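You operate a simulated robot arm through the tools that you are given. There is no shell and no other tool.

Carry out the task below with a simulated robot arm. There is one attempt and no reset: what you move stays moved.

JOB
Uncap the tube in the holder and pour it into the beaker.
Fine: cap on the bench; holder at FREE; empty tube in the blue block.

The check looks at the end state, three seconds after you hand in, the way a careful person would. Anything else that was tipped, shoved, dropped, spilled or broken makes it a failure. Lids that push on must go on centred and level and be pressed home; caps that screw on are set level and turned clockwise until they are tight.

ROBOT AND FRAMES
A 7-joint arm with a two-finger parallel gripper, fixed in place. Base frame: the origin is at the foot of the arm, x ahead of it, y to its left, z up; the work surface is at about z = 0.9. Units: m, rad, N and s.
With the tool pointing down near the work surface it reaches from about 0.38 to 0.9 m from the base axis. Its first joint turns from -2.496 to 2.496 rad. Payload 3 kg.
Tool frame: the origin (TCP) lies between the finger pads and is the grasp point; the fingertips stand 0.03 m ahead of it; z points along the fingers, y is the line along which they close. Largest opening 0.094 m; finger width 0.028, thickness 0.01; the body of the gripper, 0.05 by 0.096 m, starts 0.055 m behind the TCP.
Orientation is that of the tool frame in the base frame, as a unit quaternion [x, y, z, w]. With the fingers straight down and closing along the base's y, the tool's x points along the base's -x, its y along +y and its z along -z.

CONTROLS
- The arm moves only by the tool move_arm. Its argument "commands" is one flat list of numbers, 7 for each row, row after row: the shift along the base's x, y, z in m, then the turn, a rotation vector about the base's x, y, z in rad, then the opening in per cent of the stroke, from 0 (shut) to 100 (fully open). In form: [dx, dy, dz, wx, wy, wz, gripper, dx, dy, dz, wx, wy, wz, gripper, ...]. A call has 1 to 20 rows; each row shifts and turns the commanded pose from where the row before left it. A row lasts 0.2 s, in which the tool goes at most 0.05 m and 0.15 rad; a call with a longer step from one row to the next is refused whole, and so is a gripper value outside its range. Where a pose cannot be reached the arm comes as near as it can. A force on the tool above 40 N (or 10 N above the force at the start of the call, whichever is more), or a blocked arm, ends the call early, and 0.2 s more pass. The fingers move at their own pace (about 0.072 m/s each) and stop on an object; they squeeze with about 35 N. The grip force told is the motor's: it shows also when the fingers shut on nothing. Time passes only in rows, and 0.2 s behind the last, so rows that do not move let the fingers close. It gives the time, the measured TCP pose, the force on the tool (base axes), the opening and the grip force at its end, in the units of the frame above (readings bear some noise), with the torque about the TCP (base axes, N m) and any sound that the robot's microphone picked up.
- Cameras (640 x 400 px; columns grow to the right, rows downward): "scene" is fixed at [0.0438, -0.6466, 1.5352]; the picture's right is [0.85, -0.52, 0.00], its down [-0.23, -0.38, -0.90] and it looks along [0.47, 0.77, -0.44] (base axes); focal length 314 px, centre (320, 200). "wrist" rides on the gripper at [0.076, 0.014, -0.102] in the tool frame; the picture's right is [-0.18, 0.98, 0.00], its down [-0.75, -0.14, -0.64] and it looks along [-0.63, -0.12, 0.77] (tool axes); focal length 243 px, centre (320, 200). There is no depth. A picture from a camera that has moved, and an enlarged one, comes with that camera's place and axes in the base frame and with its lens. The place of the scene camera against the robot may be out by one fixed shift of up to 0.018 m in any direction.
- grab_frame(camera): a new picture of that camera. No time passes.
- enlarge(camera, box): a new picture of the part [left, top, right, bottom] of that camera's present view, enlarged. No time passes.
- sign_off(): hands the job in; it is judged then, once.

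Places have to be worked out from the pictures, the camera data and where the tool is seen. Open the gripper and draw the arm clear of the work before you hand the job in, unless the task says otherwise.

The tools are called as name(argument=value, ...) on one line, values as JSON. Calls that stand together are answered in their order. move_arm: Moves the arm, as the interface text tells. Its arguments: {"type":"object","properties":{"commands":{"type":"array"}},"required":["commands"]} The other tools are called the same way: grab_frame (camera) takes a picture; enlarge (camera, box) takes an enlarged picture of a part of a camera's view; sign_off () hands the job in.

At the start:

```text
time_s: 0.0
tool_pos: [0.5011, 0.1307, 1.2163]
ee_rot: [0.0, 1.0, -0.001, 0.001]
wrist_force: [0.5, 0.5, 0.3]
wrist_torque: [0.01, 0.0, 0.0]
width: 0.0939
grip_force: 0.0
```

scene: 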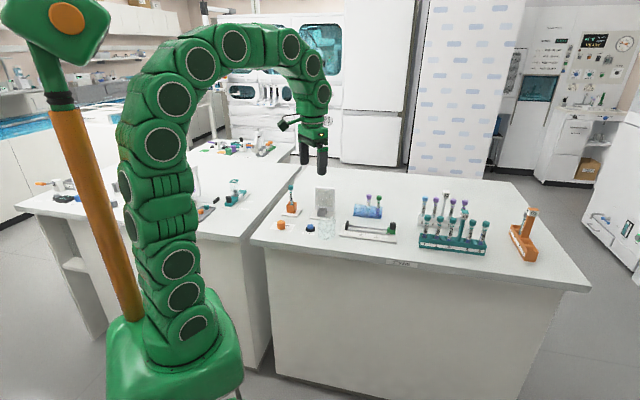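
wrist: 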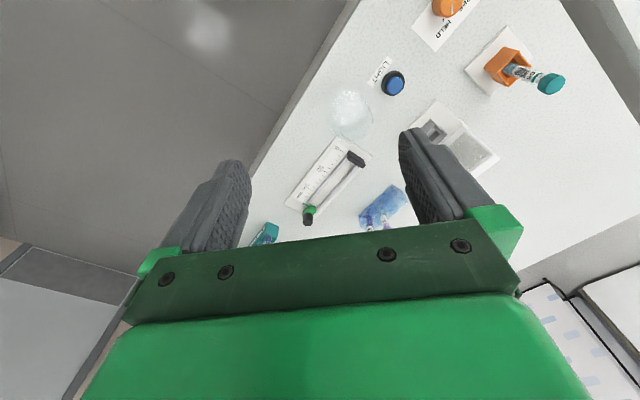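

I'll start by looking more closely at the bench to identify the items.

enlarge(camera="scene", box=[250, 160, 410, 260])

enlarge(camera="scene", box=[390, 170, 550, 270])

enlarge(camera="wrist", box=[240, 0, 640, 250])

```text
4.00 times, centred on (330, 210) of scene
camera zoom: at [0.0438, -0.6466, 1.5352], right [0.85, -0.52, 0.0], down [-0.23, -0.38, -0.9], along [0.47, 0.77, -0.44], focal length 1255 px, centre (280, 160)
```

zoom: 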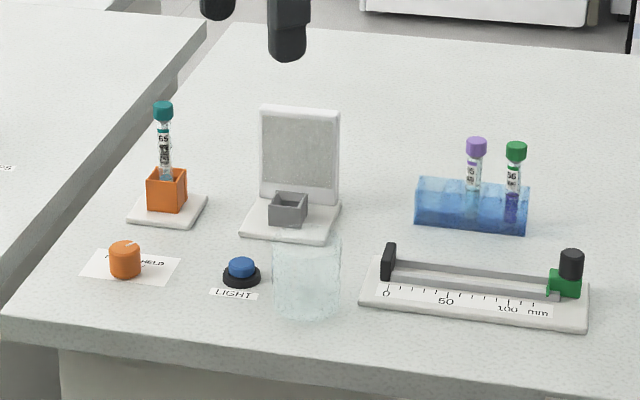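

```text
4.00 times, centred on (470, 220) of scene
camera zoom: at [0.0438, -0.6466, 1.5352], right [0.85, -0.52, 0.0], down [-0.23, -0.38, -0.9], along [0.47, 0.77, -0.44], focal length 1255 px, centre (-280, 120)
```

zoom: 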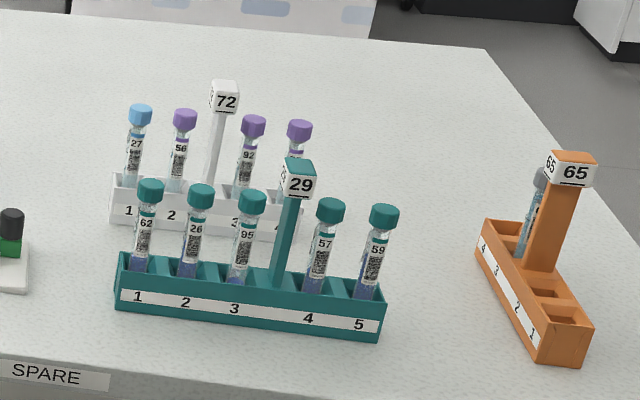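

```text
1.60 times, centred on (440, 125) of wrist
camera zoom: at [0.4261, 0.1441, 1.3192], right [0.18, 0.98, 0.0], down [0.75, -0.14, 0.64], along [0.63, -0.12, -0.77], focal length 388 px, centre (128, 320)
```

zoom: 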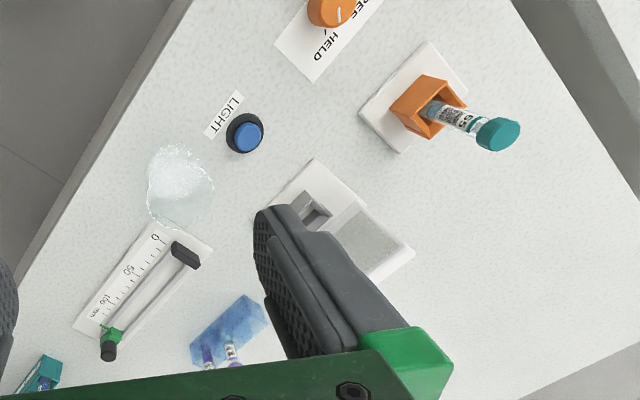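

The tube with the teal cap stands in an orange holder near (0.56, 0.42). There is a FREE/HELD knob near (0.46, 0.33), a beaker near (0.58, 0.19) and a blue block near (0.8, 0.23). I'll swing the wrist camera over the holder and knob for a closer look.

move_arm(commands=[-0.01, 0.04, 0, 0, 0, 0, 100, -0.01, 0.04, 0, 0, 0, 0, 100, -0.01, 0.04, 0, 0, 0, 0, 100, -0.01, 0.04, 0, 0, 0, 0, 100, -0.01, 0.04, 0, 0, 0, 0, 100, -0.01, 0.03, 0, 0, 0, 0, 100, 0, 0, 0, 0, 0, 0, 100])

grab_frame(camera="wrist")

grab_frame(camera="scene")

```text
time_s: 1.6
tool_pos: [0.4409, 0.3637, 1.2159]
ee_rot: [0.001, 1.0, 0.0, 0.0]
wrist_force: [-0.4, 0.8, -0.3]
wrist_torque: [0.0, 0.02, -0.03]
width: 0.094
grip_force: 0.0
```

```text
taken
camera wrist: at [0.3658, 0.3758, 1.3178], right [0.18, 0.98, 0.0], down [0.75, -0.14, 0.64], along [0.63, -0.12, -0.77], focal length 243 px, centre (320, 200)
```

wrist: 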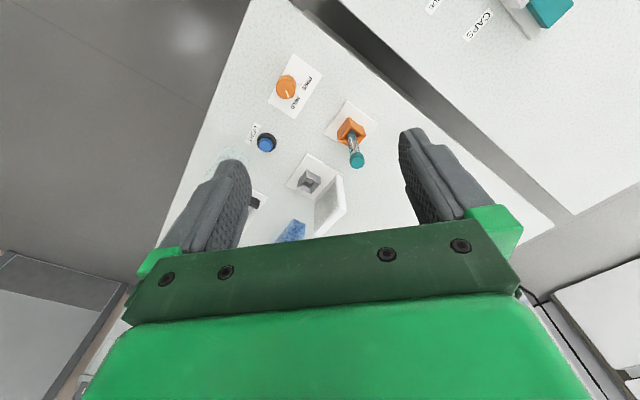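

```text
taken
```

scene: 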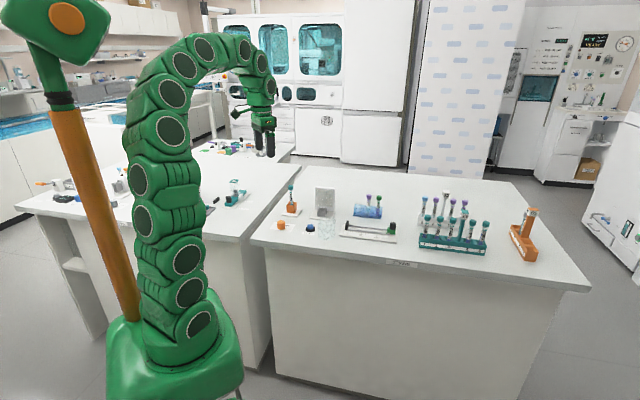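

enlarge(camera="wrist", box=[240, 40, 400, 140])

enlarge(camera="wrist", box=[270, 90, 430, 190])

enlarge(camera="wrist", box=[400, 0, 640, 150])

enlarge(camera="scene", box=[265, 180, 345, 240])

```text
4.00 times, centred on (320, 90) of wrist
camera zoom: at [0.3658, 0.3758, 1.3178], right [0.18, 0.98, 0.0], down [0.75, -0.14, 0.64], along [0.63, -0.12, -0.77], focal length 970 px, centre (320, 640)
```

zoom: 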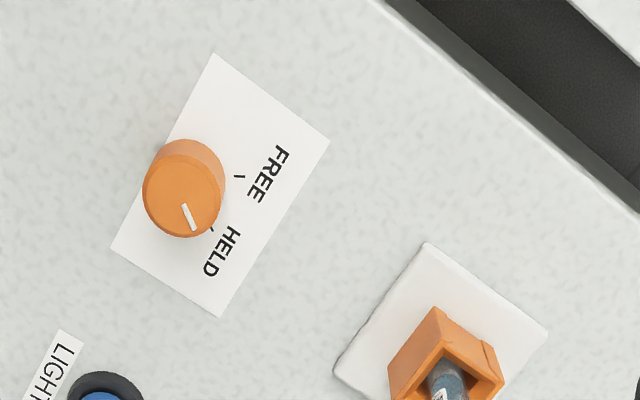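

```text
4.00 times, centred on (350, 140) of wrist
camera zoom: at [0.3658, 0.3758, 1.3178], right [0.18, 0.98, 0.0], down [0.75, -0.14, 0.64], along [0.63, -0.12, -0.77], focal length 970 px, centre (200, 440)
```

zoom: 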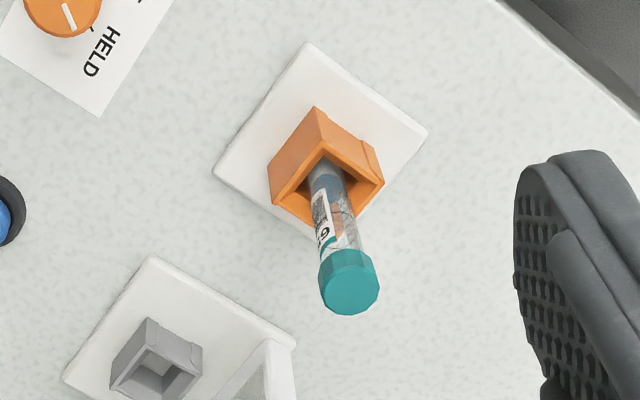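

```text
2.67 times, centred on (520, 75) of wrist
camera zoom: at [0.3658, 0.3758, 1.3178], right [0.18, 0.98, 0.0], down [0.75, -0.14, 0.64], along [0.63, -0.12, -0.77], focal length 647 px, centre (-213, 533)
```

zoom: 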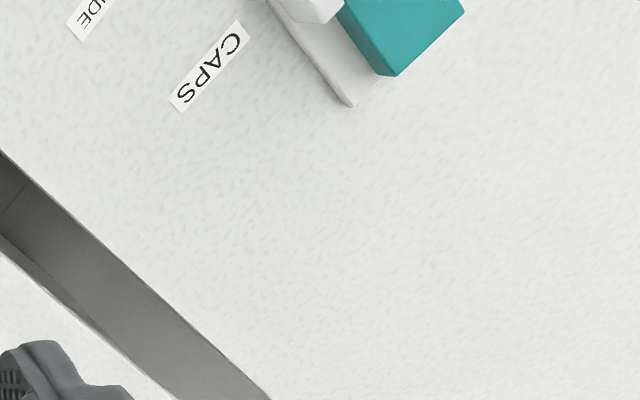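

```text
6.67 times, centred on (305, 210) of scene
camera zoom: at [0.0438, -0.6466, 1.5352], right [0.85, -0.52, 0.0], down [-0.23, -0.38, -0.9], along [0.47, 0.77, -0.44], focal length 2092 px, centre (420, 133)
```

zoom: 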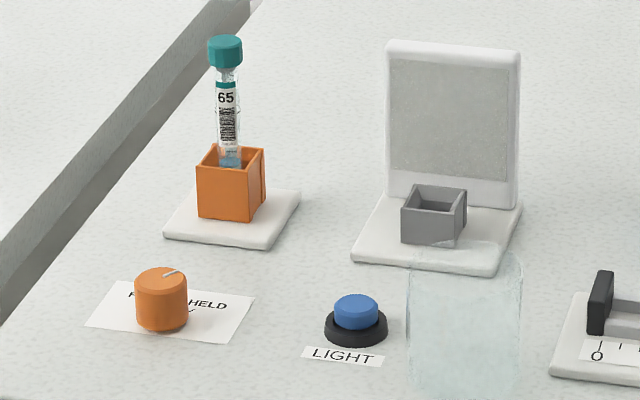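

The knob pointer is at HELD, and FREE lies counterclockwise of it. From the wrist view the holder's centre is about (0.552, 0.396), with the cap top near z 1.02. I'll move above the tube, pre-turning the wrist clockwise to leave room for unscrewing.

move_arm(commands=[0.014, 0.004, -0.01, 0, 0, -0.15, 100, 0.014, 0.004, -0.01, 0, 0, -0.15, 100, 0.014, 0.004, -0.01, 0, 0, -0.15, 100, 0.014, 0.004, -0.01, 0, 0, -0.15, 100, 0.014, 0.004, -0.01, 0, 0, -0.15, 100, 0.014, 0.004, -0.01, 0, 0, -0.15, 100, 0.014, 0.004, -0.01, 0, 0, -0.15, 100, 0.013, 0.004, -0.01, 0, 0, -0.15, 100, 0, 0, 0, 0, 0, 0, 100, 0, 0, 0, 0, 0, 0, 100])

grab_frame(camera="wrist")

enlarge(camera="scene", box=[240, 120, 400, 240])

```text
time_s: 3.8
tool_pos: [0.5525, 0.394, 1.1382]
ee_rot: [0.565, 0.825, -0.001, 0.001]
wrist_force: [-0.5, -0.3, 0.7]
wrist_torque: [-0.04, 0.01, 0.0]
width: 0.0941
grip_force: 0.1
```

```text
taken
camera wrist: at [0.5396, 0.4682, 1.2398], right [0.98, 0.18, 0.0], down [0.14, -0.75, 0.64], along [0.12, -0.63, -0.77], focal length 243 px, centre (320, 200)
```

wrist: 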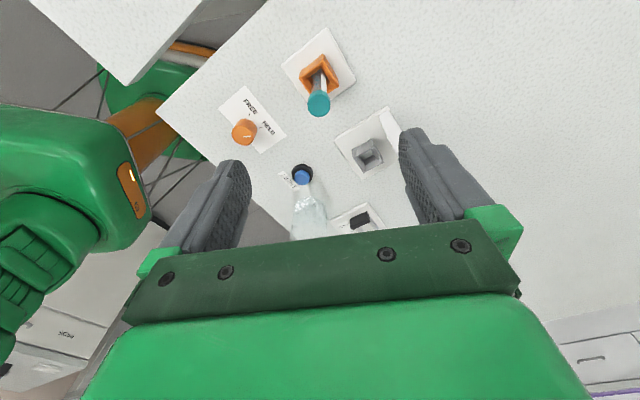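

```text
3.33 times, centred on (320, 180) of scene
camera zoom: at [0.0438, -0.6466, 1.5352], right [0.85, -0.52, 0.0], down [-0.23, -0.38, -0.9], along [0.47, 0.77, -0.44], focal length 1046 px, centre (320, 267)
```

zoom: 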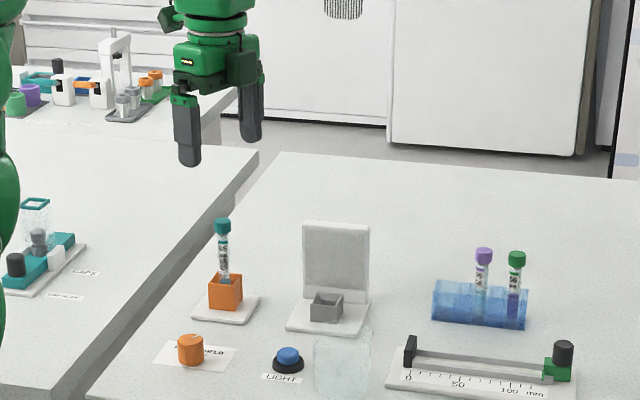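

enlarge(camera="wrist", box=[270, 20, 398, 120])

enlarge(camera="wrist", box=[210, 70, 338, 170])

```text
4.00 times, centred on (334, 70) of wrist
camera zoom: at [0.5396, 0.4682, 1.2398], right [0.98, 0.18, 0.0], down [0.14, -0.75, 0.64], along [0.12, -0.63, -0.77], focal length 970 px, centre (264, 720)
```

zoom: 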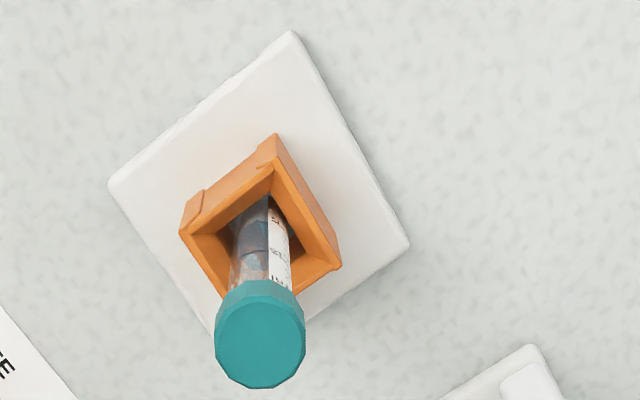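

```text
4.00 times, centred on (274, 120) of wrist
camera zoom: at [0.5396, 0.4682, 1.2398], right [0.98, 0.18, 0.0], down [0.14, -0.75, 0.64], along [0.12, -0.63, -0.77], focal length 970 px, centre (504, 520)
```

zoom: 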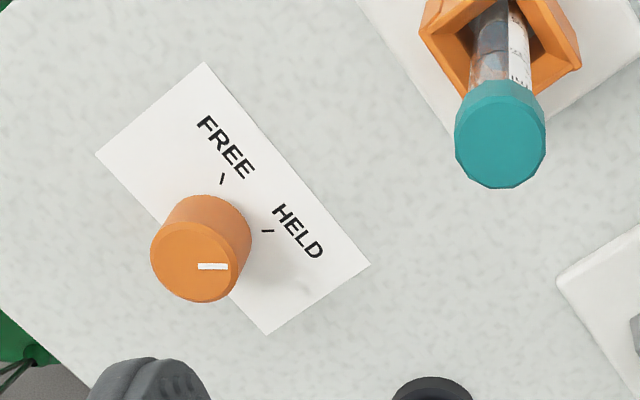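

Both wrist views agree: the cap is centred at (0.553, 0.395) with its top at z ≈ 1.021. I'll descend to z ≈ 1.012 and close on the cap.

move_arm(commands=[0, 0.001, -0.021, 0, 0, 0, 60, 0, 0, -0.021, 0, 0, 0, 60, 0, 0, -0.021, 0, 0, 0, 60, 0, 0, -0.021, 0, 0, 0, 60, 0, 0, -0.021, 0, 0, 0, 60, 0, 0, -0.021, 0, 0, 0, 60, 0, 0, 0, 0, 0, 0, 60, 0, 0, 0, 0, 0, 0, 60])

enlarge(camera="wrist", box=[240, 100, 400, 225])

enlarge(camera="scene", box=[250, 150, 346, 222])

```text
time_s: 5.6
tool_pos: [0.5509, 0.3935, 1.0107]
ee_rot: [0.564, 0.825, 0.0, 0.0]
wrist_force: [-0.4, 0.0, 0.7]
wrist_torque: [-0.01, -0.03, 0.01]
width: 0.0562
grip_force: 0.1
```

```text
3.20 times, centred on (320, 162) of wrist
camera zoom: at [0.5385, 0.4697, 1.1132], right [0.98, 0.19, 0.0], down [0.14, -0.75, 0.64], along [0.12, -0.63, -0.77], focal length 776 px, centre (320, 320)
```

zoom: 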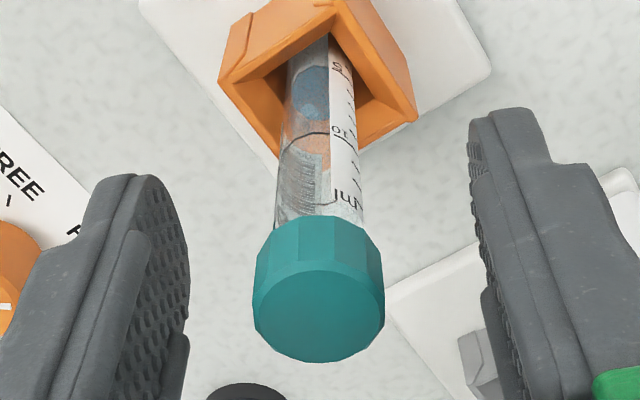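

```text
5.56 times, centred on (298, 186) of scene
camera zoom: at [0.0438, -0.6466, 1.5352], right [0.85, -0.52, 0.0], down [-0.23, -0.38, -0.9], along [0.47, 0.77, -0.44], focal length 1743 px, centre (442, 278)
```

zoom: 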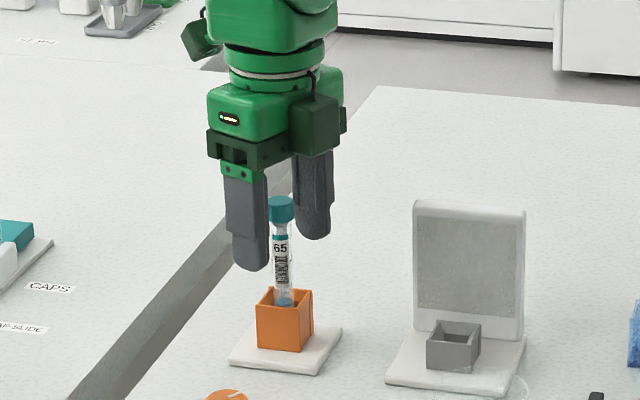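

The fingers straddle the cap symmetrically, so I'm closing on it.

move_arm(commands=[0, 0, 0, 0, 0, 0, 0, 0, 0, 0, 0, 0, 0, 0, 0, 0, 0, 0, 0, 0, 0, 0, 0, 0, 0, 0, 0, 0])

enlarge(camera="wrist", box=[240, 100, 400, 225])

```text
time_s: 6.6
tool_pos: [0.5512, 0.3954, 1.0105]
ee_rot: [0.565, 0.825, 0.001, 0.001]
wrist_force: [1.9, 1.5, 0.6]
wrist_torque: [0.08, -0.12, -0.04]
width: 0.0148
grip_force: 34.8
```

```text
3.20 times, centred on (320, 162) of wrist
camera zoom: at [0.5385, 0.4697, 1.1133], right [0.98, 0.19, 0.0], down [0.14, -0.75, 0.64], along [0.12, -0.63, -0.77], focal length 776 px, centre (320, 320)
```

zoom: 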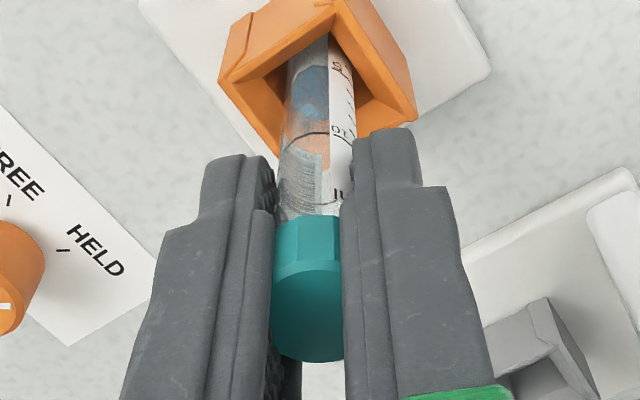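

The grip is firm (34.8 N) at a width of 15 mm. I'll start turning counterclockwise and watch the torque.

move_arm(commands=[0, 0, 0, 0, 0, 0.1, 0, 0, 0, 0, 0, 0, 0.1, 0, 0, 0, 0, 0, 0, 0.1, 0, 0, 0, 0, 0, 0, 0.1, 0])

enlarge(camera="wrist", box=[240, 100, 400, 225])

```text
time_s: 7.6
tool_pos: [0.5519, 0.3945, 1.012]
ee_rot: [0.388, 0.922, -0.001, 0.0]
wrist_force: [-0.5, 1.7, 2.4]
wrist_torque: [0.04, 0.03, -0.27]
width: 0.0162
grip_force: 35.2
```

```text
3.20 times, centred on (320, 162) of wrist
camera zoom: at [0.5101, 0.4578, 1.1129], right [0.83, 0.55, 0.0], down [0.43, -0.64, 0.64], along [0.36, -0.53, -0.77], focal length 776 px, centre (320, 320)
```

zoom: 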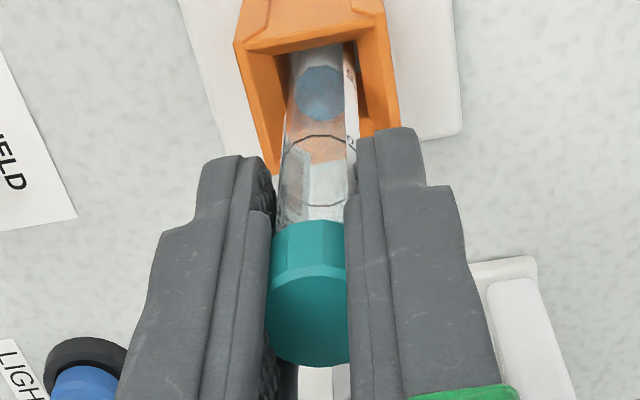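

The tube stayed put while the gripper turned, with a torque of about -0.27 N m. I'll keep turning counterclockwise with a slight rise.

move_arm(commands=[0, 0, 0, 0, 0, 0.1, 0, 0, 0, 0, 0, 0, 0.1, 0, 0, 0, 0, 0, 0, 0.1, 0, 0, 0, 0, 0, 0, 0.1, 0, 0, 0, 0, 0, 0, 0.1, 0, 0, 0, 0, 0, 0, 0.1, 0])

enlarge(camera="wrist", box=[240, 100, 400, 225])

enlarge(camera="scene", box=[266, 164, 330, 212])

```text
time_s: 9.0
tool_pos: [0.5529, 0.3942, 1.011]
ee_rot: [0.099, 0.995, 0.0, -0.001]
wrist_force: [-3.2, 3.8, 0.1]
wrist_torque: [0.14, 0.09, -0.31]
width: 0.0162
grip_force: 34.5
```

```text
3.20 times, centred on (320, 162) of wrist
camera zoom: at [0.4818, 0.4219, 1.113], right [0.37, 0.93, 0.0], down [0.71, -0.29, 0.64], along [0.59, -0.24, -0.77], focal length 776 px, centre (320, 320)
```

zoom: 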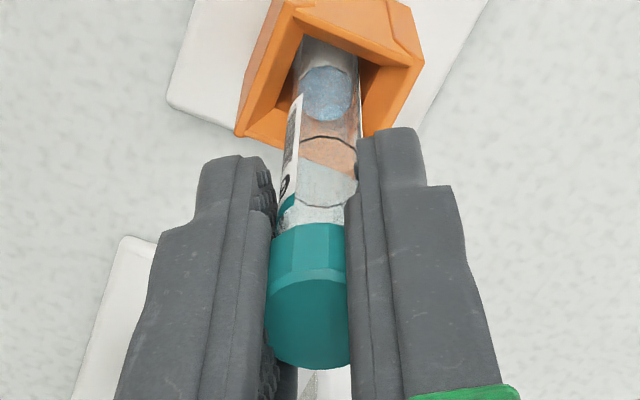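

```text
8.33 times, centred on (298, 188) of scene
camera zoom: at [0.0438, -0.6466, 1.5352], right [0.85, -0.52, 0.0], down [-0.23, -0.38, -0.9], along [0.47, 0.77, -0.44], focal length 2615 px, centre (503, 300)
```

zoom: 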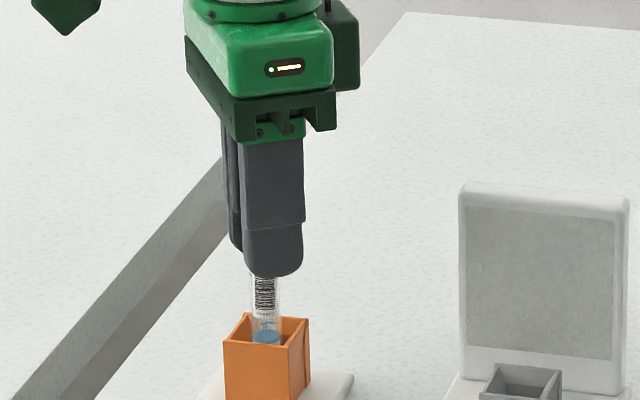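

The cap is turning with the fingers under a steady friction torque, so I'm continuing the turn.

move_arm(commands=[0, 0, 0, 0, 0, 0.12, 0, 0, 0, 0, 0, 0, 0.12, 0, 0, 0, 0, 0, 0, 0.12, 0, 0, 0, 0, 0, 0, 0.12, 0, 0, 0, 0, 0, 0, 0.12, 0, 0, 0, 0, 0, 0, 0.12, 0, 0, 0, 0, 0, 0, 0.12, 0, 0, 0, 0, 0, 0, 0.12, 0, 0, 0, 0, 0, 0, 0.12, 0, 0, 0, 0, 0, 0, 0.12, 0])

enlarge(camera="wrist", box=[240, 100, 400, 225])

enlarge(camera="scene", box=[266, 164, 330, 212])

```text
time_s: 11.2
tool_pos: [0.5519, 0.3928, 1.0111]
ee_rot: [-0.481, 0.877, 0.0, 0.0]
wrist_force: [-2.3, 3.0, -0.1]
wrist_torque: [0.05, 0.09, 0.02]
width: 0.0161
grip_force: 34.8
heard: snap
```

```text
3.20 times, centred on (320, 162) of wrist
camera zoom: at [0.5003, 0.3365, 1.1135], right [-0.73, 0.68, 0.0], down [0.52, 0.56, 0.64], along [0.44, 0.47, -0.77], focal length 776 px, centre (320, 320)
```

zoom: 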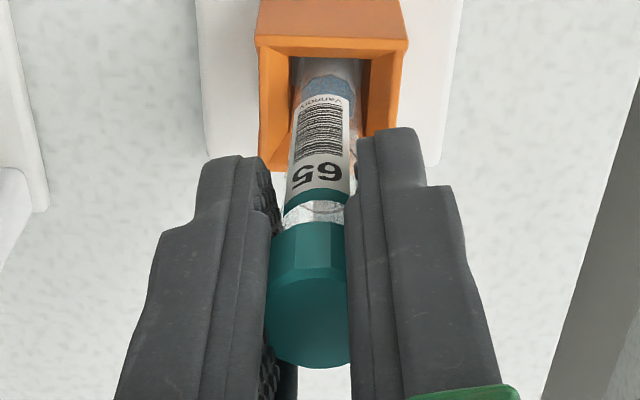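

```text
8.33 times, centred on (298, 188) of scene
camera zoom: at [0.0438, -0.6466, 1.5352], right [0.85, -0.52, 0.0], down [-0.23, -0.38, -0.9], along [0.47, 0.77, -0.44], focal length 2615 px, centre (503, 300)
```

zoom: 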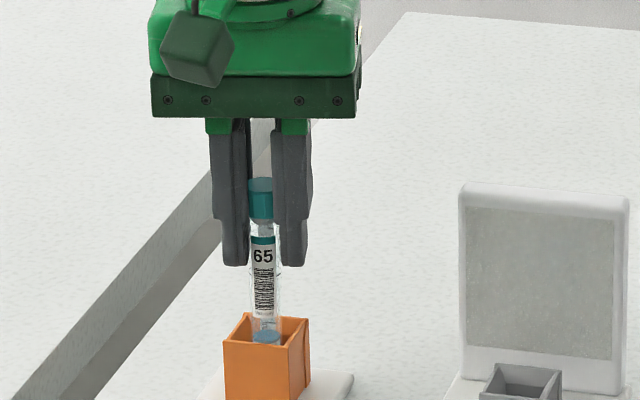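

I heard a snap and the torque fell to zero, so the cap appears to have come free. I'll lift gently straight up and watch.

move_arm(commands=[0, 0, 0.004, 0, 0, 0, 0, 0, 0, 0.004, 0, 0, 0, 0, 0, 0, 0.004, 0, 0, 0, 0, 0, 0, 0.006, 0, 0, 0, 0, 0, 0, 0.006, 0, 0, 0, 0])

enlarge(camera="wrist", box=[240, 100, 400, 225])

enlarge(camera="scene", box=[266, 164, 330, 212])

```text
time_s: 12.4
tool_pos: [0.553, 0.3923, 1.0351]
ee_rot: [-0.48, 0.877, 0.0, 0.0]
wrist_force: [-1.2, 1.9, -1.2]
wrist_torque: [0.06, 0.03, 0.01]
width: 0.0164
grip_force: 34.9
```

```text
3.20 times, centred on (320, 162) of wrist
camera zoom: at [0.5006, 0.3361, 1.1375], right [-0.73, 0.68, 0.0], down [0.52, 0.56, 0.64], along [0.44, 0.47, -0.77], focal length 776 px, centre (320, 320)
```

zoom: 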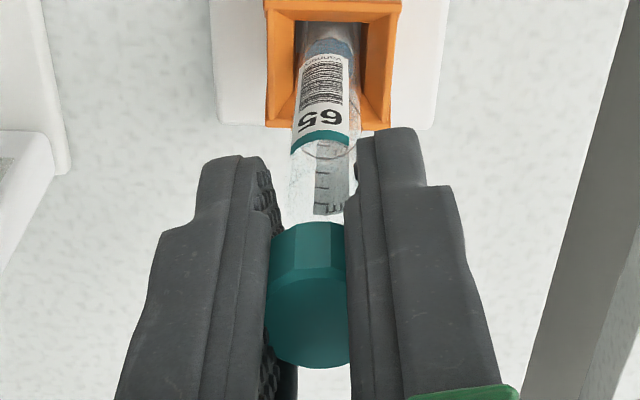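

```text
8.33 times, centred on (298, 188) of scene
camera zoom: at [0.0438, -0.6466, 1.5352], right [0.85, -0.52, 0.0], down [-0.23, -0.38, -0.9], along [0.47, 0.77, -0.44], focal length 2615 px, centre (503, 300)
```

zoom: 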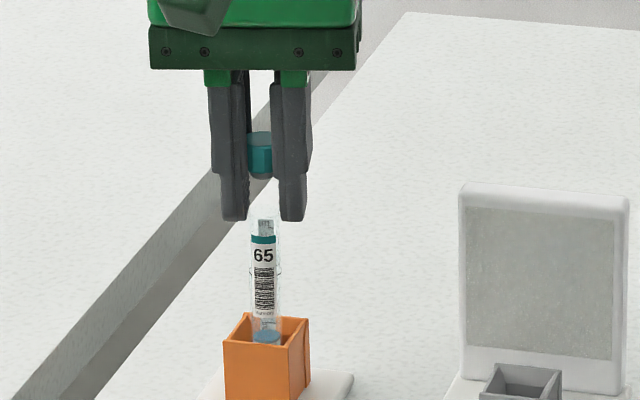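

The cap is off and the tube stayed put. The fingertips reach about 2 cm below the cap's rim, so I couldn't set the cap down on the bench like this. I'll rest it loosely back on the mouth, re-grip higher with just the fingertips, and then carry it.

move_arm(commands=[0, 0, -0.006, 0, 0, 0, 0, 0, 0, -0.006, 0, 0, 0, 0, 0, 0, -0.005, 0, 0, 0, 0, 0, 0, -0.003, 0, 0, 0, 0, 0, 0, -0.002, 0, 0, 0, 0, 0, 0, -0.001, 0, 0, 0, 0, 0, 0, 0, 0, 0, 0, 0])

enlarge(camera="scene", box=[266, 164, 330, 212])

enlarge(camera="wrist", box=[240, 100, 400, 225])

```text
time_s: 14.0
tool_pos: [0.5525, 0.3935, 1.013]
ee_rot: [-0.48, 0.877, 0.0, -0.001]
wrist_force: [-3.3, 2.3, 1.0]
wrist_torque: [0.12, 0.06, 0.02]
width: 0.016
grip_force: 34.8
```

```text
8.33 times, centred on (298, 188) of scene
camera zoom: at [0.0438, -0.6466, 1.5352], right [0.85, -0.52, 0.0], down [-0.23, -0.38, -0.9], along [0.47, 0.77, -0.44], focal length 2615 px, centre (503, 300)
```

zoom: 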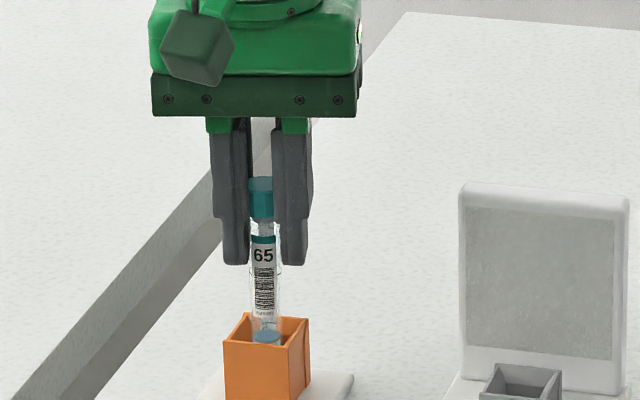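

```text
3.20 times, centred on (320, 162) of wrist
camera zoom: at [0.5004, 0.3364, 1.114], right [-0.73, 0.68, 0.0], down [0.53, 0.56, 0.64], along [0.44, 0.47, -0.77], focal length 776 px, centre (320, 320)
```

zoom: 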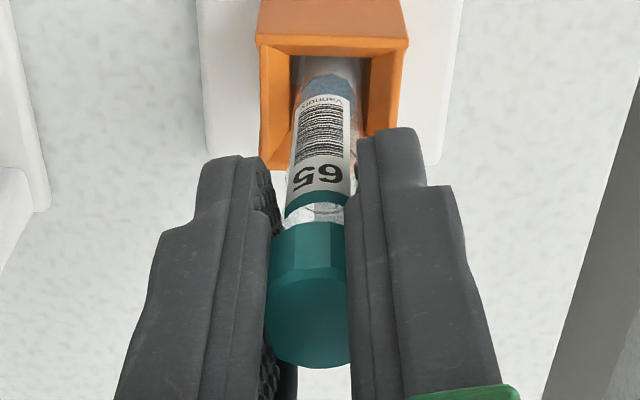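

The cap is seated back on the mouth. I'll open slightly, rise 2.3 cm and look.

move_arm(commands=[0, 0, 0, 0, 0, 0, 22, 0, 0, 0, 0, 0, 0, 30, 0, 0, 0, 0, 0, 0, 38, 0, 0, 0, 0, 0, 0, 38, 0, 0, 0.008, 0, 0, 0, 38, 0, 0, 0.008, 0, 0, 0, 38, 0, 0, 0.007, 0, 0, 0, 38, 0, 0, 0, 0, 0, 0, 38])

enlarge(camera="scene", box=[266, 164, 330, 212])

enlarge(camera="wrist", box=[240, 100, 400, 225])

```text
time_s: 15.8
tool_pos: [0.5531, 0.3936, 1.0354]
ee_rot: [-0.48, 0.877, 0.0, 0.001]
wrist_force: [-0.1, -0.5, 0.4]
wrist_torque: [0.01, 0.02, 0.02]
width: 0.0355
grip_force: 0.0
```

```text
8.33 times, centred on (298, 188) of scene
camera zoom: at [0.0438, -0.6466, 1.5352], right [0.85, -0.52, 0.0], down [-0.23, -0.38, -0.9], along [0.47, 0.77, -0.44], focal length 2615 px, centre (503, 300)
```

zoom: 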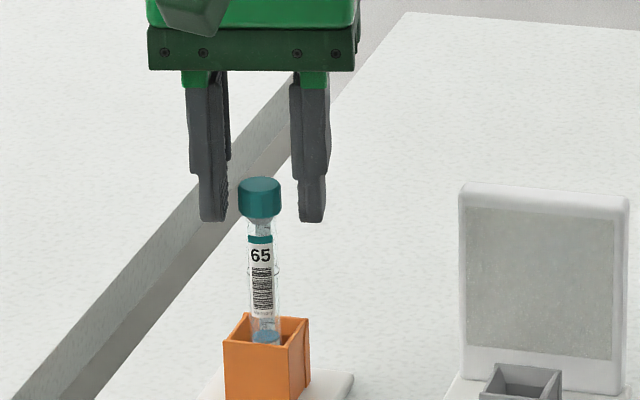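

```text
3.20 times, centred on (320, 162) of wrist
camera zoom: at [0.5, 0.3364, 1.137], right [-0.73, 0.68, 0.0], down [0.53, 0.56, 0.64], along [0.44, 0.47, -0.77], focal length 776 px, centre (320, 320)
```

zoom: 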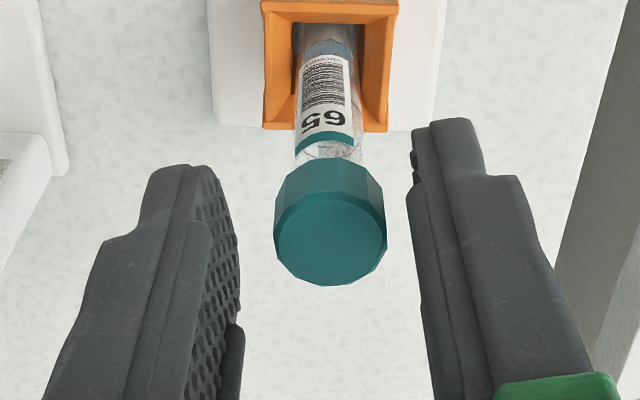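

The cap rests on the mouth and the fingertips are near the level of its rim. I'll rise 2 mm more, close on the cap and lift.

move_arm(commands=[0, 0, 0.002, 0, 0, 0, 38, 0, 0, 0, 0, 0, 0, 0, 0, 0, 0, 0, 0, 0, 0, 0, 0, 0, 0, 0, 0, 0, 0, 0, 0, 0, 0, 0, 0, 0, 0, 0.006, 0, 0, 0, 0, 0, 0, 0.01, 0, 0, 0, 0, 0, 0, 0.02, 0, 0, 0, 0, 0, 0, 0.03, 0, 0, 0, 0, 0, 0, 0, 0, 0, 0, 0])

enlarge(camera="scene", box=[266, 152, 330, 200])

enlarge(camera="wrist", box=[240, 60, 400, 185])

grab_frame(camera="wrist")

```text
time_s: 18.0
tool_pos: [0.5537, 0.3948, 1.1019]
ee_rot: [-0.48, 0.877, -0.001, 0.0]
wrist_force: [-0.3, 0.1, 0.5]
wrist_torque: [0.01, -0.01, 0.03]
width: 0.0163
grip_force: 35.0
```

```text
8.33 times, centred on (298, 176) of scene
camera zoom: at [0.0438, -0.6466, 1.5352], right [0.85, -0.52, 0.0], down [-0.23, -0.38, -0.9], along [0.47, 0.77, -0.44], focal length 2615 px, centre (503, 400)
```

zoom: 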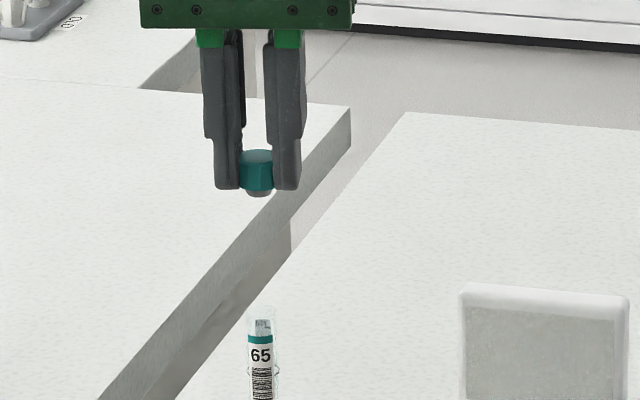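

```text
3.20 times, centred on (320, 122) of wrist
camera zoom: at [0.501, 0.3376, 1.2047], right [-0.73, 0.68, 0.0], down [0.53, 0.56, 0.64], along [0.44, 0.47, -0.77], focal length 776 px, centre (320, 448)
```

zoom: 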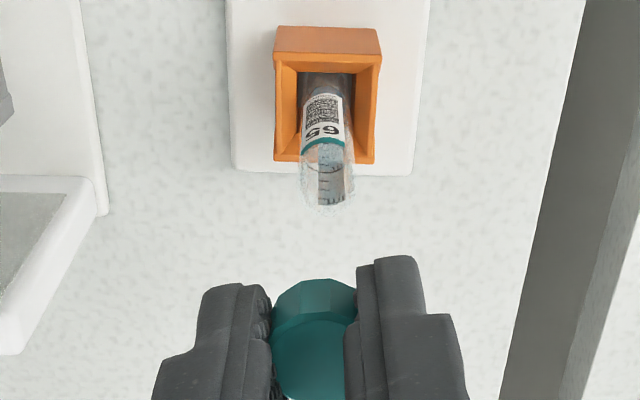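

```text
taken
camera wrist: at [0.501, 0.3376, 1.2047], right [-0.73, 0.68, 0.0], down [0.53, 0.56, 0.64], along [0.44, 0.47, -0.77], focal length 243 px, centre (320, 200)
```

wrist: 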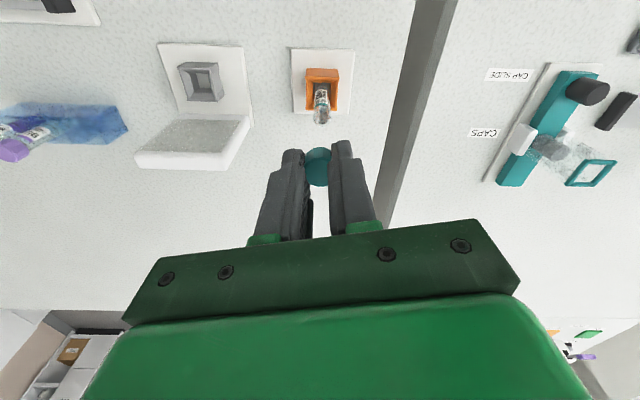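

The cap is held in the fingertips with its small plug protruding below, and the open tube remains upright. I'll carry it to the empty bench area behind the holder, about (0.64, 0.46), and lower it.

move_arm(commands=[0.022, 0.016, 0, 0, 0, 0, 0, 0.022, 0.016, 0, 0, 0, 0, 0, 0.022, 0.017, 0, 0, 0, 0, 0, 0.021, 0.016, 0, 0, 0, 0, 0, 0, 0, -0.03, 0, 0, 0, 0, 0, 0, -0.03, 0, 0, 0, 0, 0, 0, -0.03, 0, 0, 0, 0, 0, 0, -0.03, 0, 0, 0, 0, 0, 0, -0.02, 0, 0, 0, 0, 0, 0, -0.014, 0, 0, 0, 0, 0, 0, 0, 0, 0, 0, 0, 0, 0, 0, 0, 0, 0, 0])

enlarge(camera="scene", box=[276, 140, 356, 200])

grab_frame(camera="wrist")

```text
time_s: 20.6
tool_pos: [0.6387, 0.4582, 0.9491]
ee_rot: [-0.48, 0.877, 0.001, 0.0]
wrist_force: [0.6, 0.1, -0.2]
wrist_torque: [-0.02, -0.02, 0.02]
width: 0.0161
grip_force: 35.4
```

```text
6.67 times, centred on (316, 170) of scene
camera zoom: at [0.0438, -0.6466, 1.5352], right [0.85, -0.52, 0.0], down [-0.23, -0.38, -0.9], along [0.47, 0.77, -0.44], focal length 2092 px, centre (347, 400)
```

zoom: 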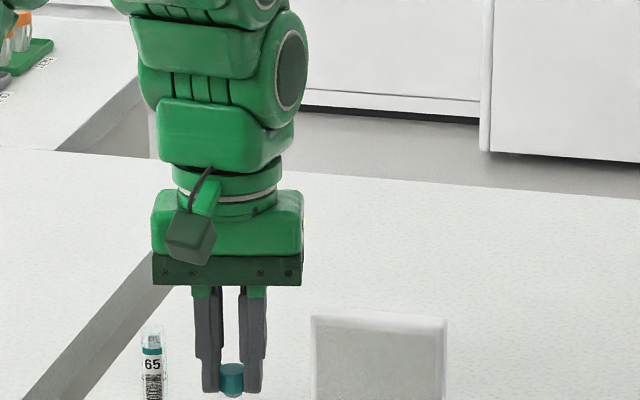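

```text
taken
camera wrist: at [0.5865, 0.4012, 1.0513], right [-0.73, 0.68, 0.0], down [0.53, 0.56, 0.64], along [0.44, 0.47, -0.77], focal length 243 px, centre (320, 200)
```

wrist: 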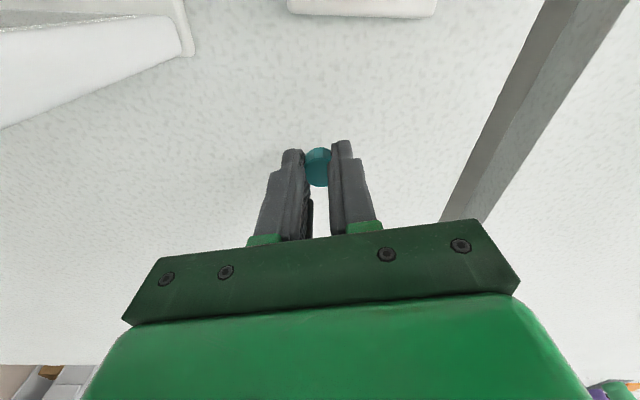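

The area around the cap is clear and the camera housing passes about 3 cm above the open tube. I'll lower in small steps, watching for contact.

move_arm(commands=[0, 0, -0.004, 0, 0, 0, 0, 0, 0, -0.004, 0, 0, 0, 0, 0, 0, -0.004, 0, 0, 0, 0, 0, 0, 0, 0, 0, 0, 0])

enlarge(camera="wrist", box=[260, 110, 388, 210])

enlarge(camera="scene", box=[286, 170, 326, 210])

```text
time_s: 21.6
tool_pos: [0.6401, 0.4573, 0.9367]
ee_rot: [-0.481, 0.877, 0.0, 0.0]
wrist_force: [0.1, 0.1, -0.5]
wrist_torque: [-0.02, 0.0, -0.01]
width: 0.016
grip_force: 34.7
```

```text
4.00 times, centred on (324, 160) of wrist
camera zoom: at [0.5871, 0.4012, 1.039], right [-0.73, 0.68, 0.0], down [0.53, 0.56, 0.64], along [0.44, 0.47, -0.77], focal length 970 px, centre (304, 360)
```

zoom: 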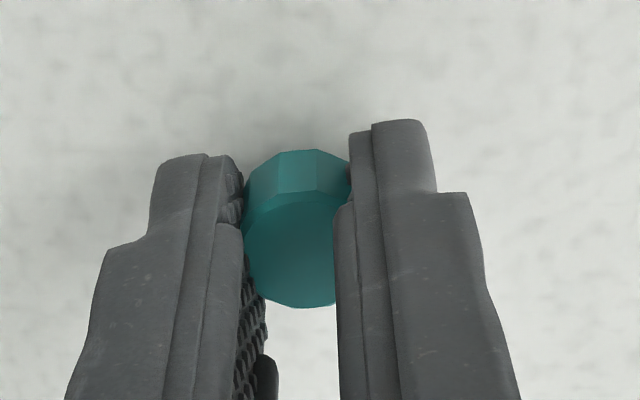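

```text
10.00 times, centred on (306, 190) of scene
camera zoom: at [0.0438, -0.6466, 1.5352], right [0.85, -0.52, 0.0], down [-0.23, -0.38, -0.9], along [0.47, 0.77, -0.44], focal length 3138 px, centre (460, 300)
```

zoom: 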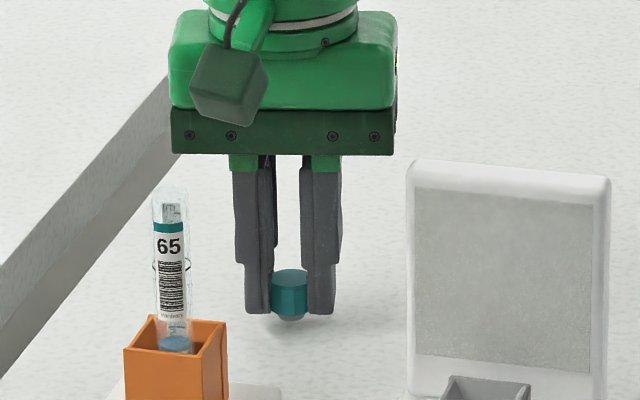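

move_arm(commands=[0, 0, -0.001, 0, 0, 0, 0, 0, 0, -0.001, 0, 0, 0, 0, 0, 0, 0, 0, 0, 0, 0])

enlarge(camera="scene", box=[296, 185, 328, 205])

```text
time_s: 22.4
tool_pos: [0.6393, 0.4573, 0.9344]
ee_rot: [-0.481, 0.877, 0.001, 0.0]
wrist_force: [0.5, 0.8, 0.5]
wrist_torque: [-0.02, 0.0, -0.01]
width: 0.0161
grip_force: 35.3
```

```text
16.00 times, centred on (312, 195) of scene
camera zoom: at [0.0438, -0.6466, 1.5352], right [0.85, -0.52, 0.0], down [-0.23, -0.38, -0.9], along [0.47, 0.77, -0.44], focal length 5021 px, centre (448, 280)
```

zoom: 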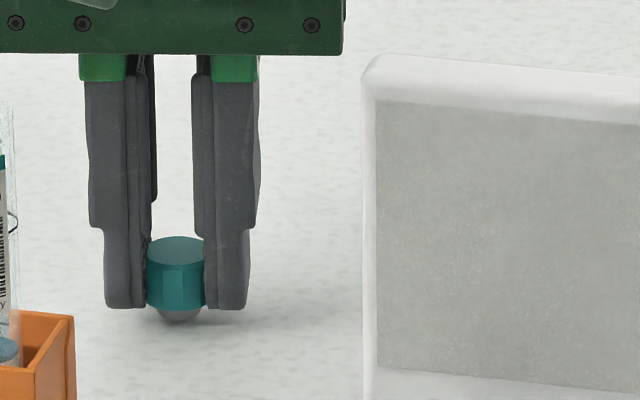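

move_arm(commands=[0, 0, -0.001, 0, 0, 0, 0, 0, 0, 0, 0, 0, 0, 0])

move_arm(commands=[0, 0, -0.001, 0, 0, 0, 0, 0, 0, 0, 0, 0, 0, 0])

enlarge(camera="scene", box=[296, 185, 328, 205])

```text
time_s: 23.0
tool_pos: [0.6403, 0.4582, 0.9342]
ee_rot: [-0.48, 0.877, 0.001, 0.0]
wrist_force: [-1.0, -1.0, 0.8]
wrist_torque: [-0.01, 0.0, 0.01]
width: 0.0158
grip_force: 35.2
```

```text
time_s: 23.6
tool_pos: [0.6393, 0.458, 0.9344]
ee_rot: [-0.48, 0.877, 0.001, 0.0]
wrist_force: [-0.7, 0.7, 3.3]
wrist_torque: [0.0, 0.05, 0.04]
width: 0.016
grip_force: 35.4
```

```text
16.00 times, centred on (312, 195) of scene
camera zoom: at [0.0438, -0.6466, 1.5352], right [0.85, -0.52, 0.0], down [-0.23, -0.38, -0.9], along [0.47, 0.77, -0.44], focal length 5021 px, centre (448, 280)
```

zoom: 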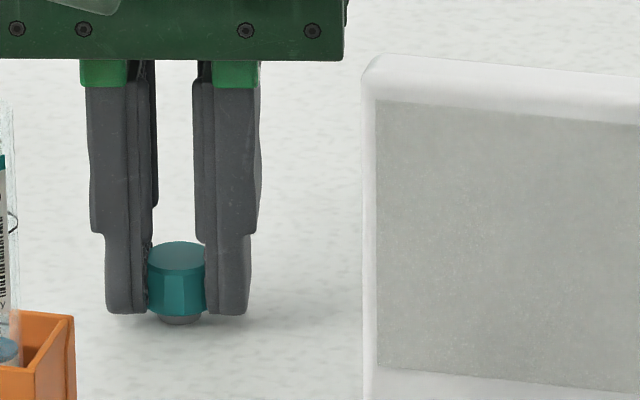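

The plug now touches the bench (3.3 N). I'll open gently and rise.

move_arm(commands=[0, 0, 0, 0, 0, 0, 20, 0, 0, 0, 0, 0, 0, 28, 0, 0, 0, 0, 0, 0, 40, 0, 0, 0, 0, 0, 0, 50, 0, 0, 0, 0, 0, 0, 50, 0, 0, 0.02, 0, 0, 0, 50, 0, 0, 0.03, 0, 0, 0, 50, 0, 0, 0.04, 0, 0, 0, 50, 0, 0, 0.04, 0, 0, 0, 50, 0, 0, 0.04, 0, 0, 0, 50, 0, 0, 0, 0, 0, 0, 50])

enlarge(camera="scene", box=[270, 165, 350, 225])

grab_frame(camera="wrist")

```text
time_s: 26.0
tool_pos: [0.6399, 0.4575, 1.1013]
ee_rot: [-0.48, 0.877, -0.001, 0.0]
wrist_force: [0.0, 1.0, -0.1]
wrist_torque: [-0.01, 0.0, -0.02]
width: 0.0471
grip_force: 0.1
```

```text
6.67 times, centred on (310, 195) of scene
camera zoom: at [0.0438, -0.6466, 1.5352], right [0.85, -0.52, 0.0], down [-0.23, -0.38, -0.9], along [0.47, 0.77, -0.44], focal length 2092 px, centre (387, 233)
```

zoom: 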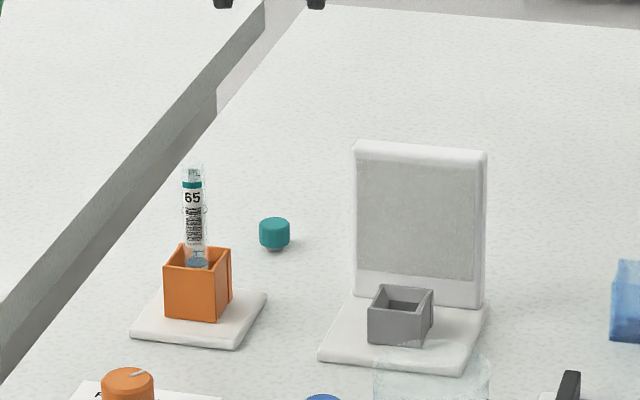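

```text
taken
camera wrist: at [0.5885, 0.4005, 1.2034], right [-0.73, 0.69, 0.0], down [0.53, 0.56, 0.64], along [0.44, 0.47, -0.77], focal length 243 px, centre (320, 200)
```

wrist: 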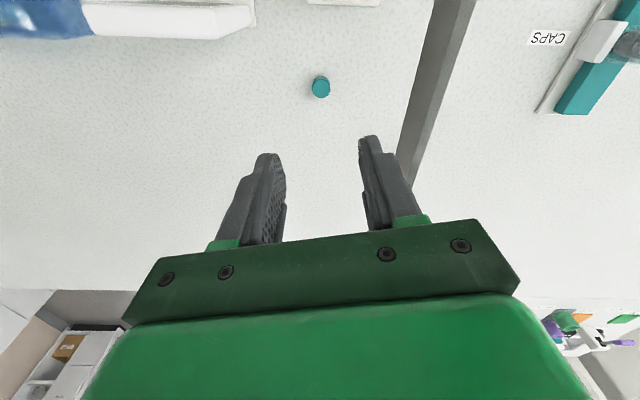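

The cap stands upright on the bench. Triangulating the knob gives a centre of (0.462, 0.305), a top at z ≈ 0.929 and a diameter of about 31 mm, with the FREE tick about 70° counterclockwise of HELD. I'll move above it with the wrist turned back.

move_arm(commands=[-0.0178, -0.0153, 0, 0, 0, -0.15, 70, -0.0178, -0.0153, 0, 0, 0, -0.15, 70, -0.0178, -0.0153, 0, 0, 0, -0.15, 70, -0.0178, -0.0153, 0, 0, 0, -0.15, 70, -0.0178, -0.0153, 0, 0, 0, -0.15, 70, -0.0178, -0.0153, 0, 0, 0, -0.15, 70, -0.0178, -0.0153, 0, 0, 0, -0.15, 70, -0.0178, -0.0153, 0, 0, 0, -0.15, 70, -0.0178, -0.0153, 0, 0, 0, -0.15, 70, -0.0178, -0.0153, 0, 0, 0, -0.15, 70, 0, 0, -0.03, 0, 0, 0, 70, 0, 0, -0.03, 0, 0, 0, 70, 0, 0, -0.03, 0, 0, 0, 70, 0, 0, 0, 0, 0, 0, 70, 0, 0, 0, 0, 0, 0, 70])

grab_frame(camera="wrist")

enlarge(camera="scene", box=[240, 150, 360, 240])

```text
time_s: 29.2
tool_pos: [0.461, 0.3061, 1.0144]
ee_rot: [0.247, 0.969, 0.0, -0.001]
wrist_force: [0.5, -0.2, 0.3]
wrist_torque: [-0.02, 0.0, 0.0]
width: 0.0658
grip_force: 0.0
```

```text
taken
camera wrist: at [0.4019, 0.3537, 1.116], right [0.63, 0.78, 0.0], down [0.6, -0.48, 0.64], along [0.5, -0.41, -0.77], focal length 243 px, centre (320, 200)
```

wrist: 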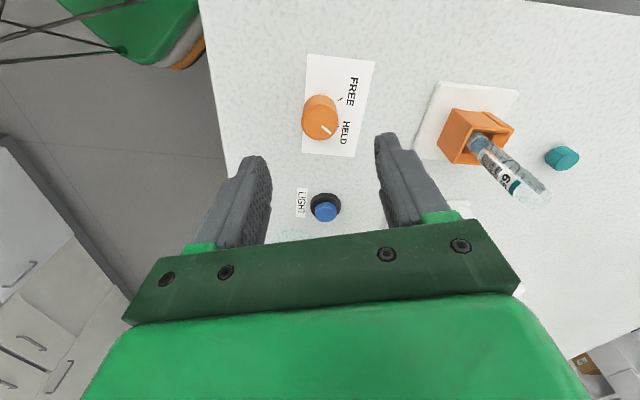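

```text
4.44 times, centred on (300, 195) of scene
camera zoom: at [0.0438, -0.6466, 1.5352], right [0.85, -0.52, 0.0], down [-0.23, -0.38, -0.9], along [0.47, 0.77, -0.44], focal length 1395 px, centre (409, 222)
```

zoom: 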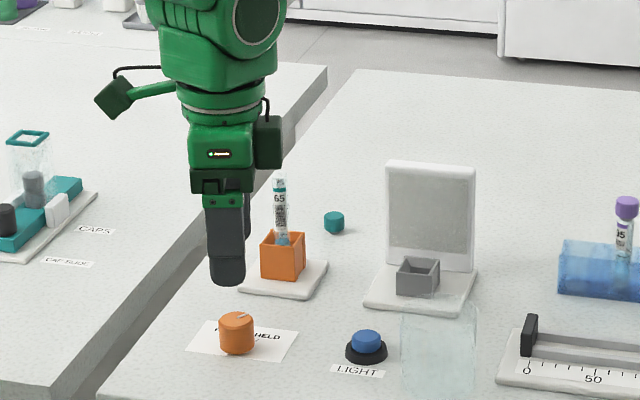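

The knob is centred beneath the tool. I'll descend to z ≈ 0.938 and grip it.

move_arm(commands=[0, 0, -0.02, 0, 0, 0, 70, 0, 0, -0.02, 0, 0, 0, 70, 0, 0, -0.02, 0, 0, 0, 70, 0, 0, -0.015, 0, 0, 0, 70, 0, 0, 0, 0, 0, 0, 70, 0, 0, 0, 0, 0, 0, 0, 0, 0, 0, 0, 0, 0, 0, 0, 0, 0, 0, 0, 0, 0, 0, 0, 0, 0, 0, 0, 0])

enlarge(camera="wrist", box=[240, 75, 400, 200])

```text
time_s: 31.2
tool_pos: [0.461, 0.3056, 0.9369]
ee_rot: [0.246, 0.969, 0.0, 0.0]
wrist_force: [10.2, 17.9, -10.9]
wrist_torque: [-0.23, -0.4, 0.04]
width: 0.0294
grip_force: 45.0
```

```text
3.20 times, centred on (320, 138) of wrist
camera zoom: at [0.4019, 0.3533, 1.0401], right [0.63, 0.78, 0.0], down [0.59, -0.48, 0.64], along [0.5, -0.4, -0.77], focal length 776 px, centre (320, 400)
```

zoom: 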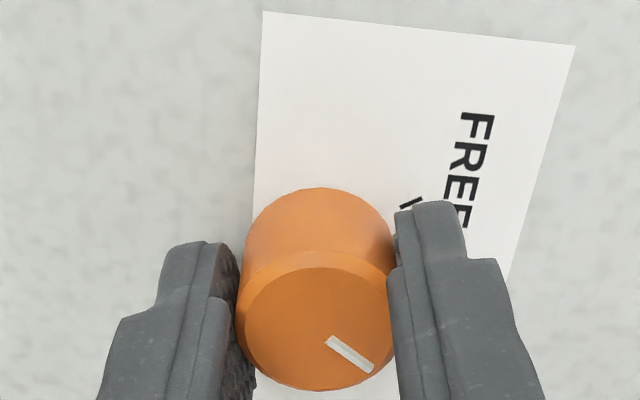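

The grip is firm, but a side force of about 20 N along the closing axis shows I'm about 1 mm off. I'll shift slightly to relieve it before turning.

move_arm(commands=[0.0005, 0.001, 0, 0, 0, 0, 0, 0, 0, 0, 0, 0, 0, 0])

```text
time_s: 31.8
tool_pos: [0.4615, 0.3079, 0.9383]
ee_rot: [0.246, 0.969, -0.001, 0.0]
wrist_force: [5.9, -5.9, 2.2]
wrist_torque: [0.4, -0.13, 0.0]
width: 0.0296
grip_force: 45.0
```

move_arm(commands=[0, 0, 0, 0, 0, 0.1, 0, 0, 0, 0, 0, 0, 0.1, 0, 0, 0, 0, 0, 0, 0.1, 0, 0, 0, 0, 0, 0, 0.1, 0])

enlarge(camera="wrist", box=[240, 75, 400, 200])

```text
time_s: 32.9
tool_pos: [0.4609, 0.3056, 0.9382]
ee_rot: [0.048, 0.999, -0.002, 0.0]
wrist_force: [-4.2, -4.7, 18.8]
wrist_torque: [0.46, 0.11, -0.05]
width: 0.0295
grip_force: 45.3
stopped in row 4: the force on the tool passed its limit at 41 N (the readings are from after the stop); the commanded pose is now the measured one
```

```text
3.20 times, centred on (320, 138) of wrist
camera zoom: at [0.3877, 0.3263, 1.04], right [0.28, 0.96, 0.0], down [0.74, -0.21, 0.64], along [0.62, -0.18, -0.77], focal length 776 px, centre (320, 400)
```

zoom: 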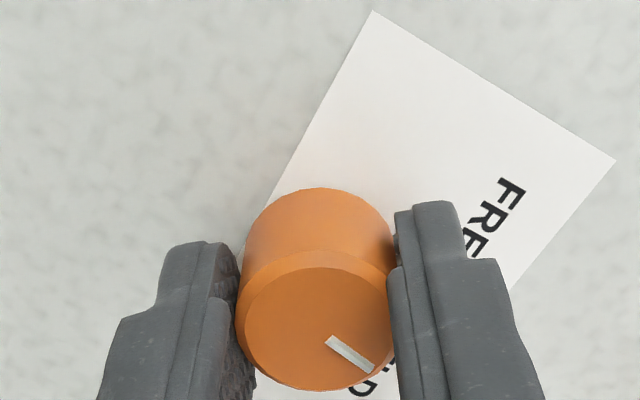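

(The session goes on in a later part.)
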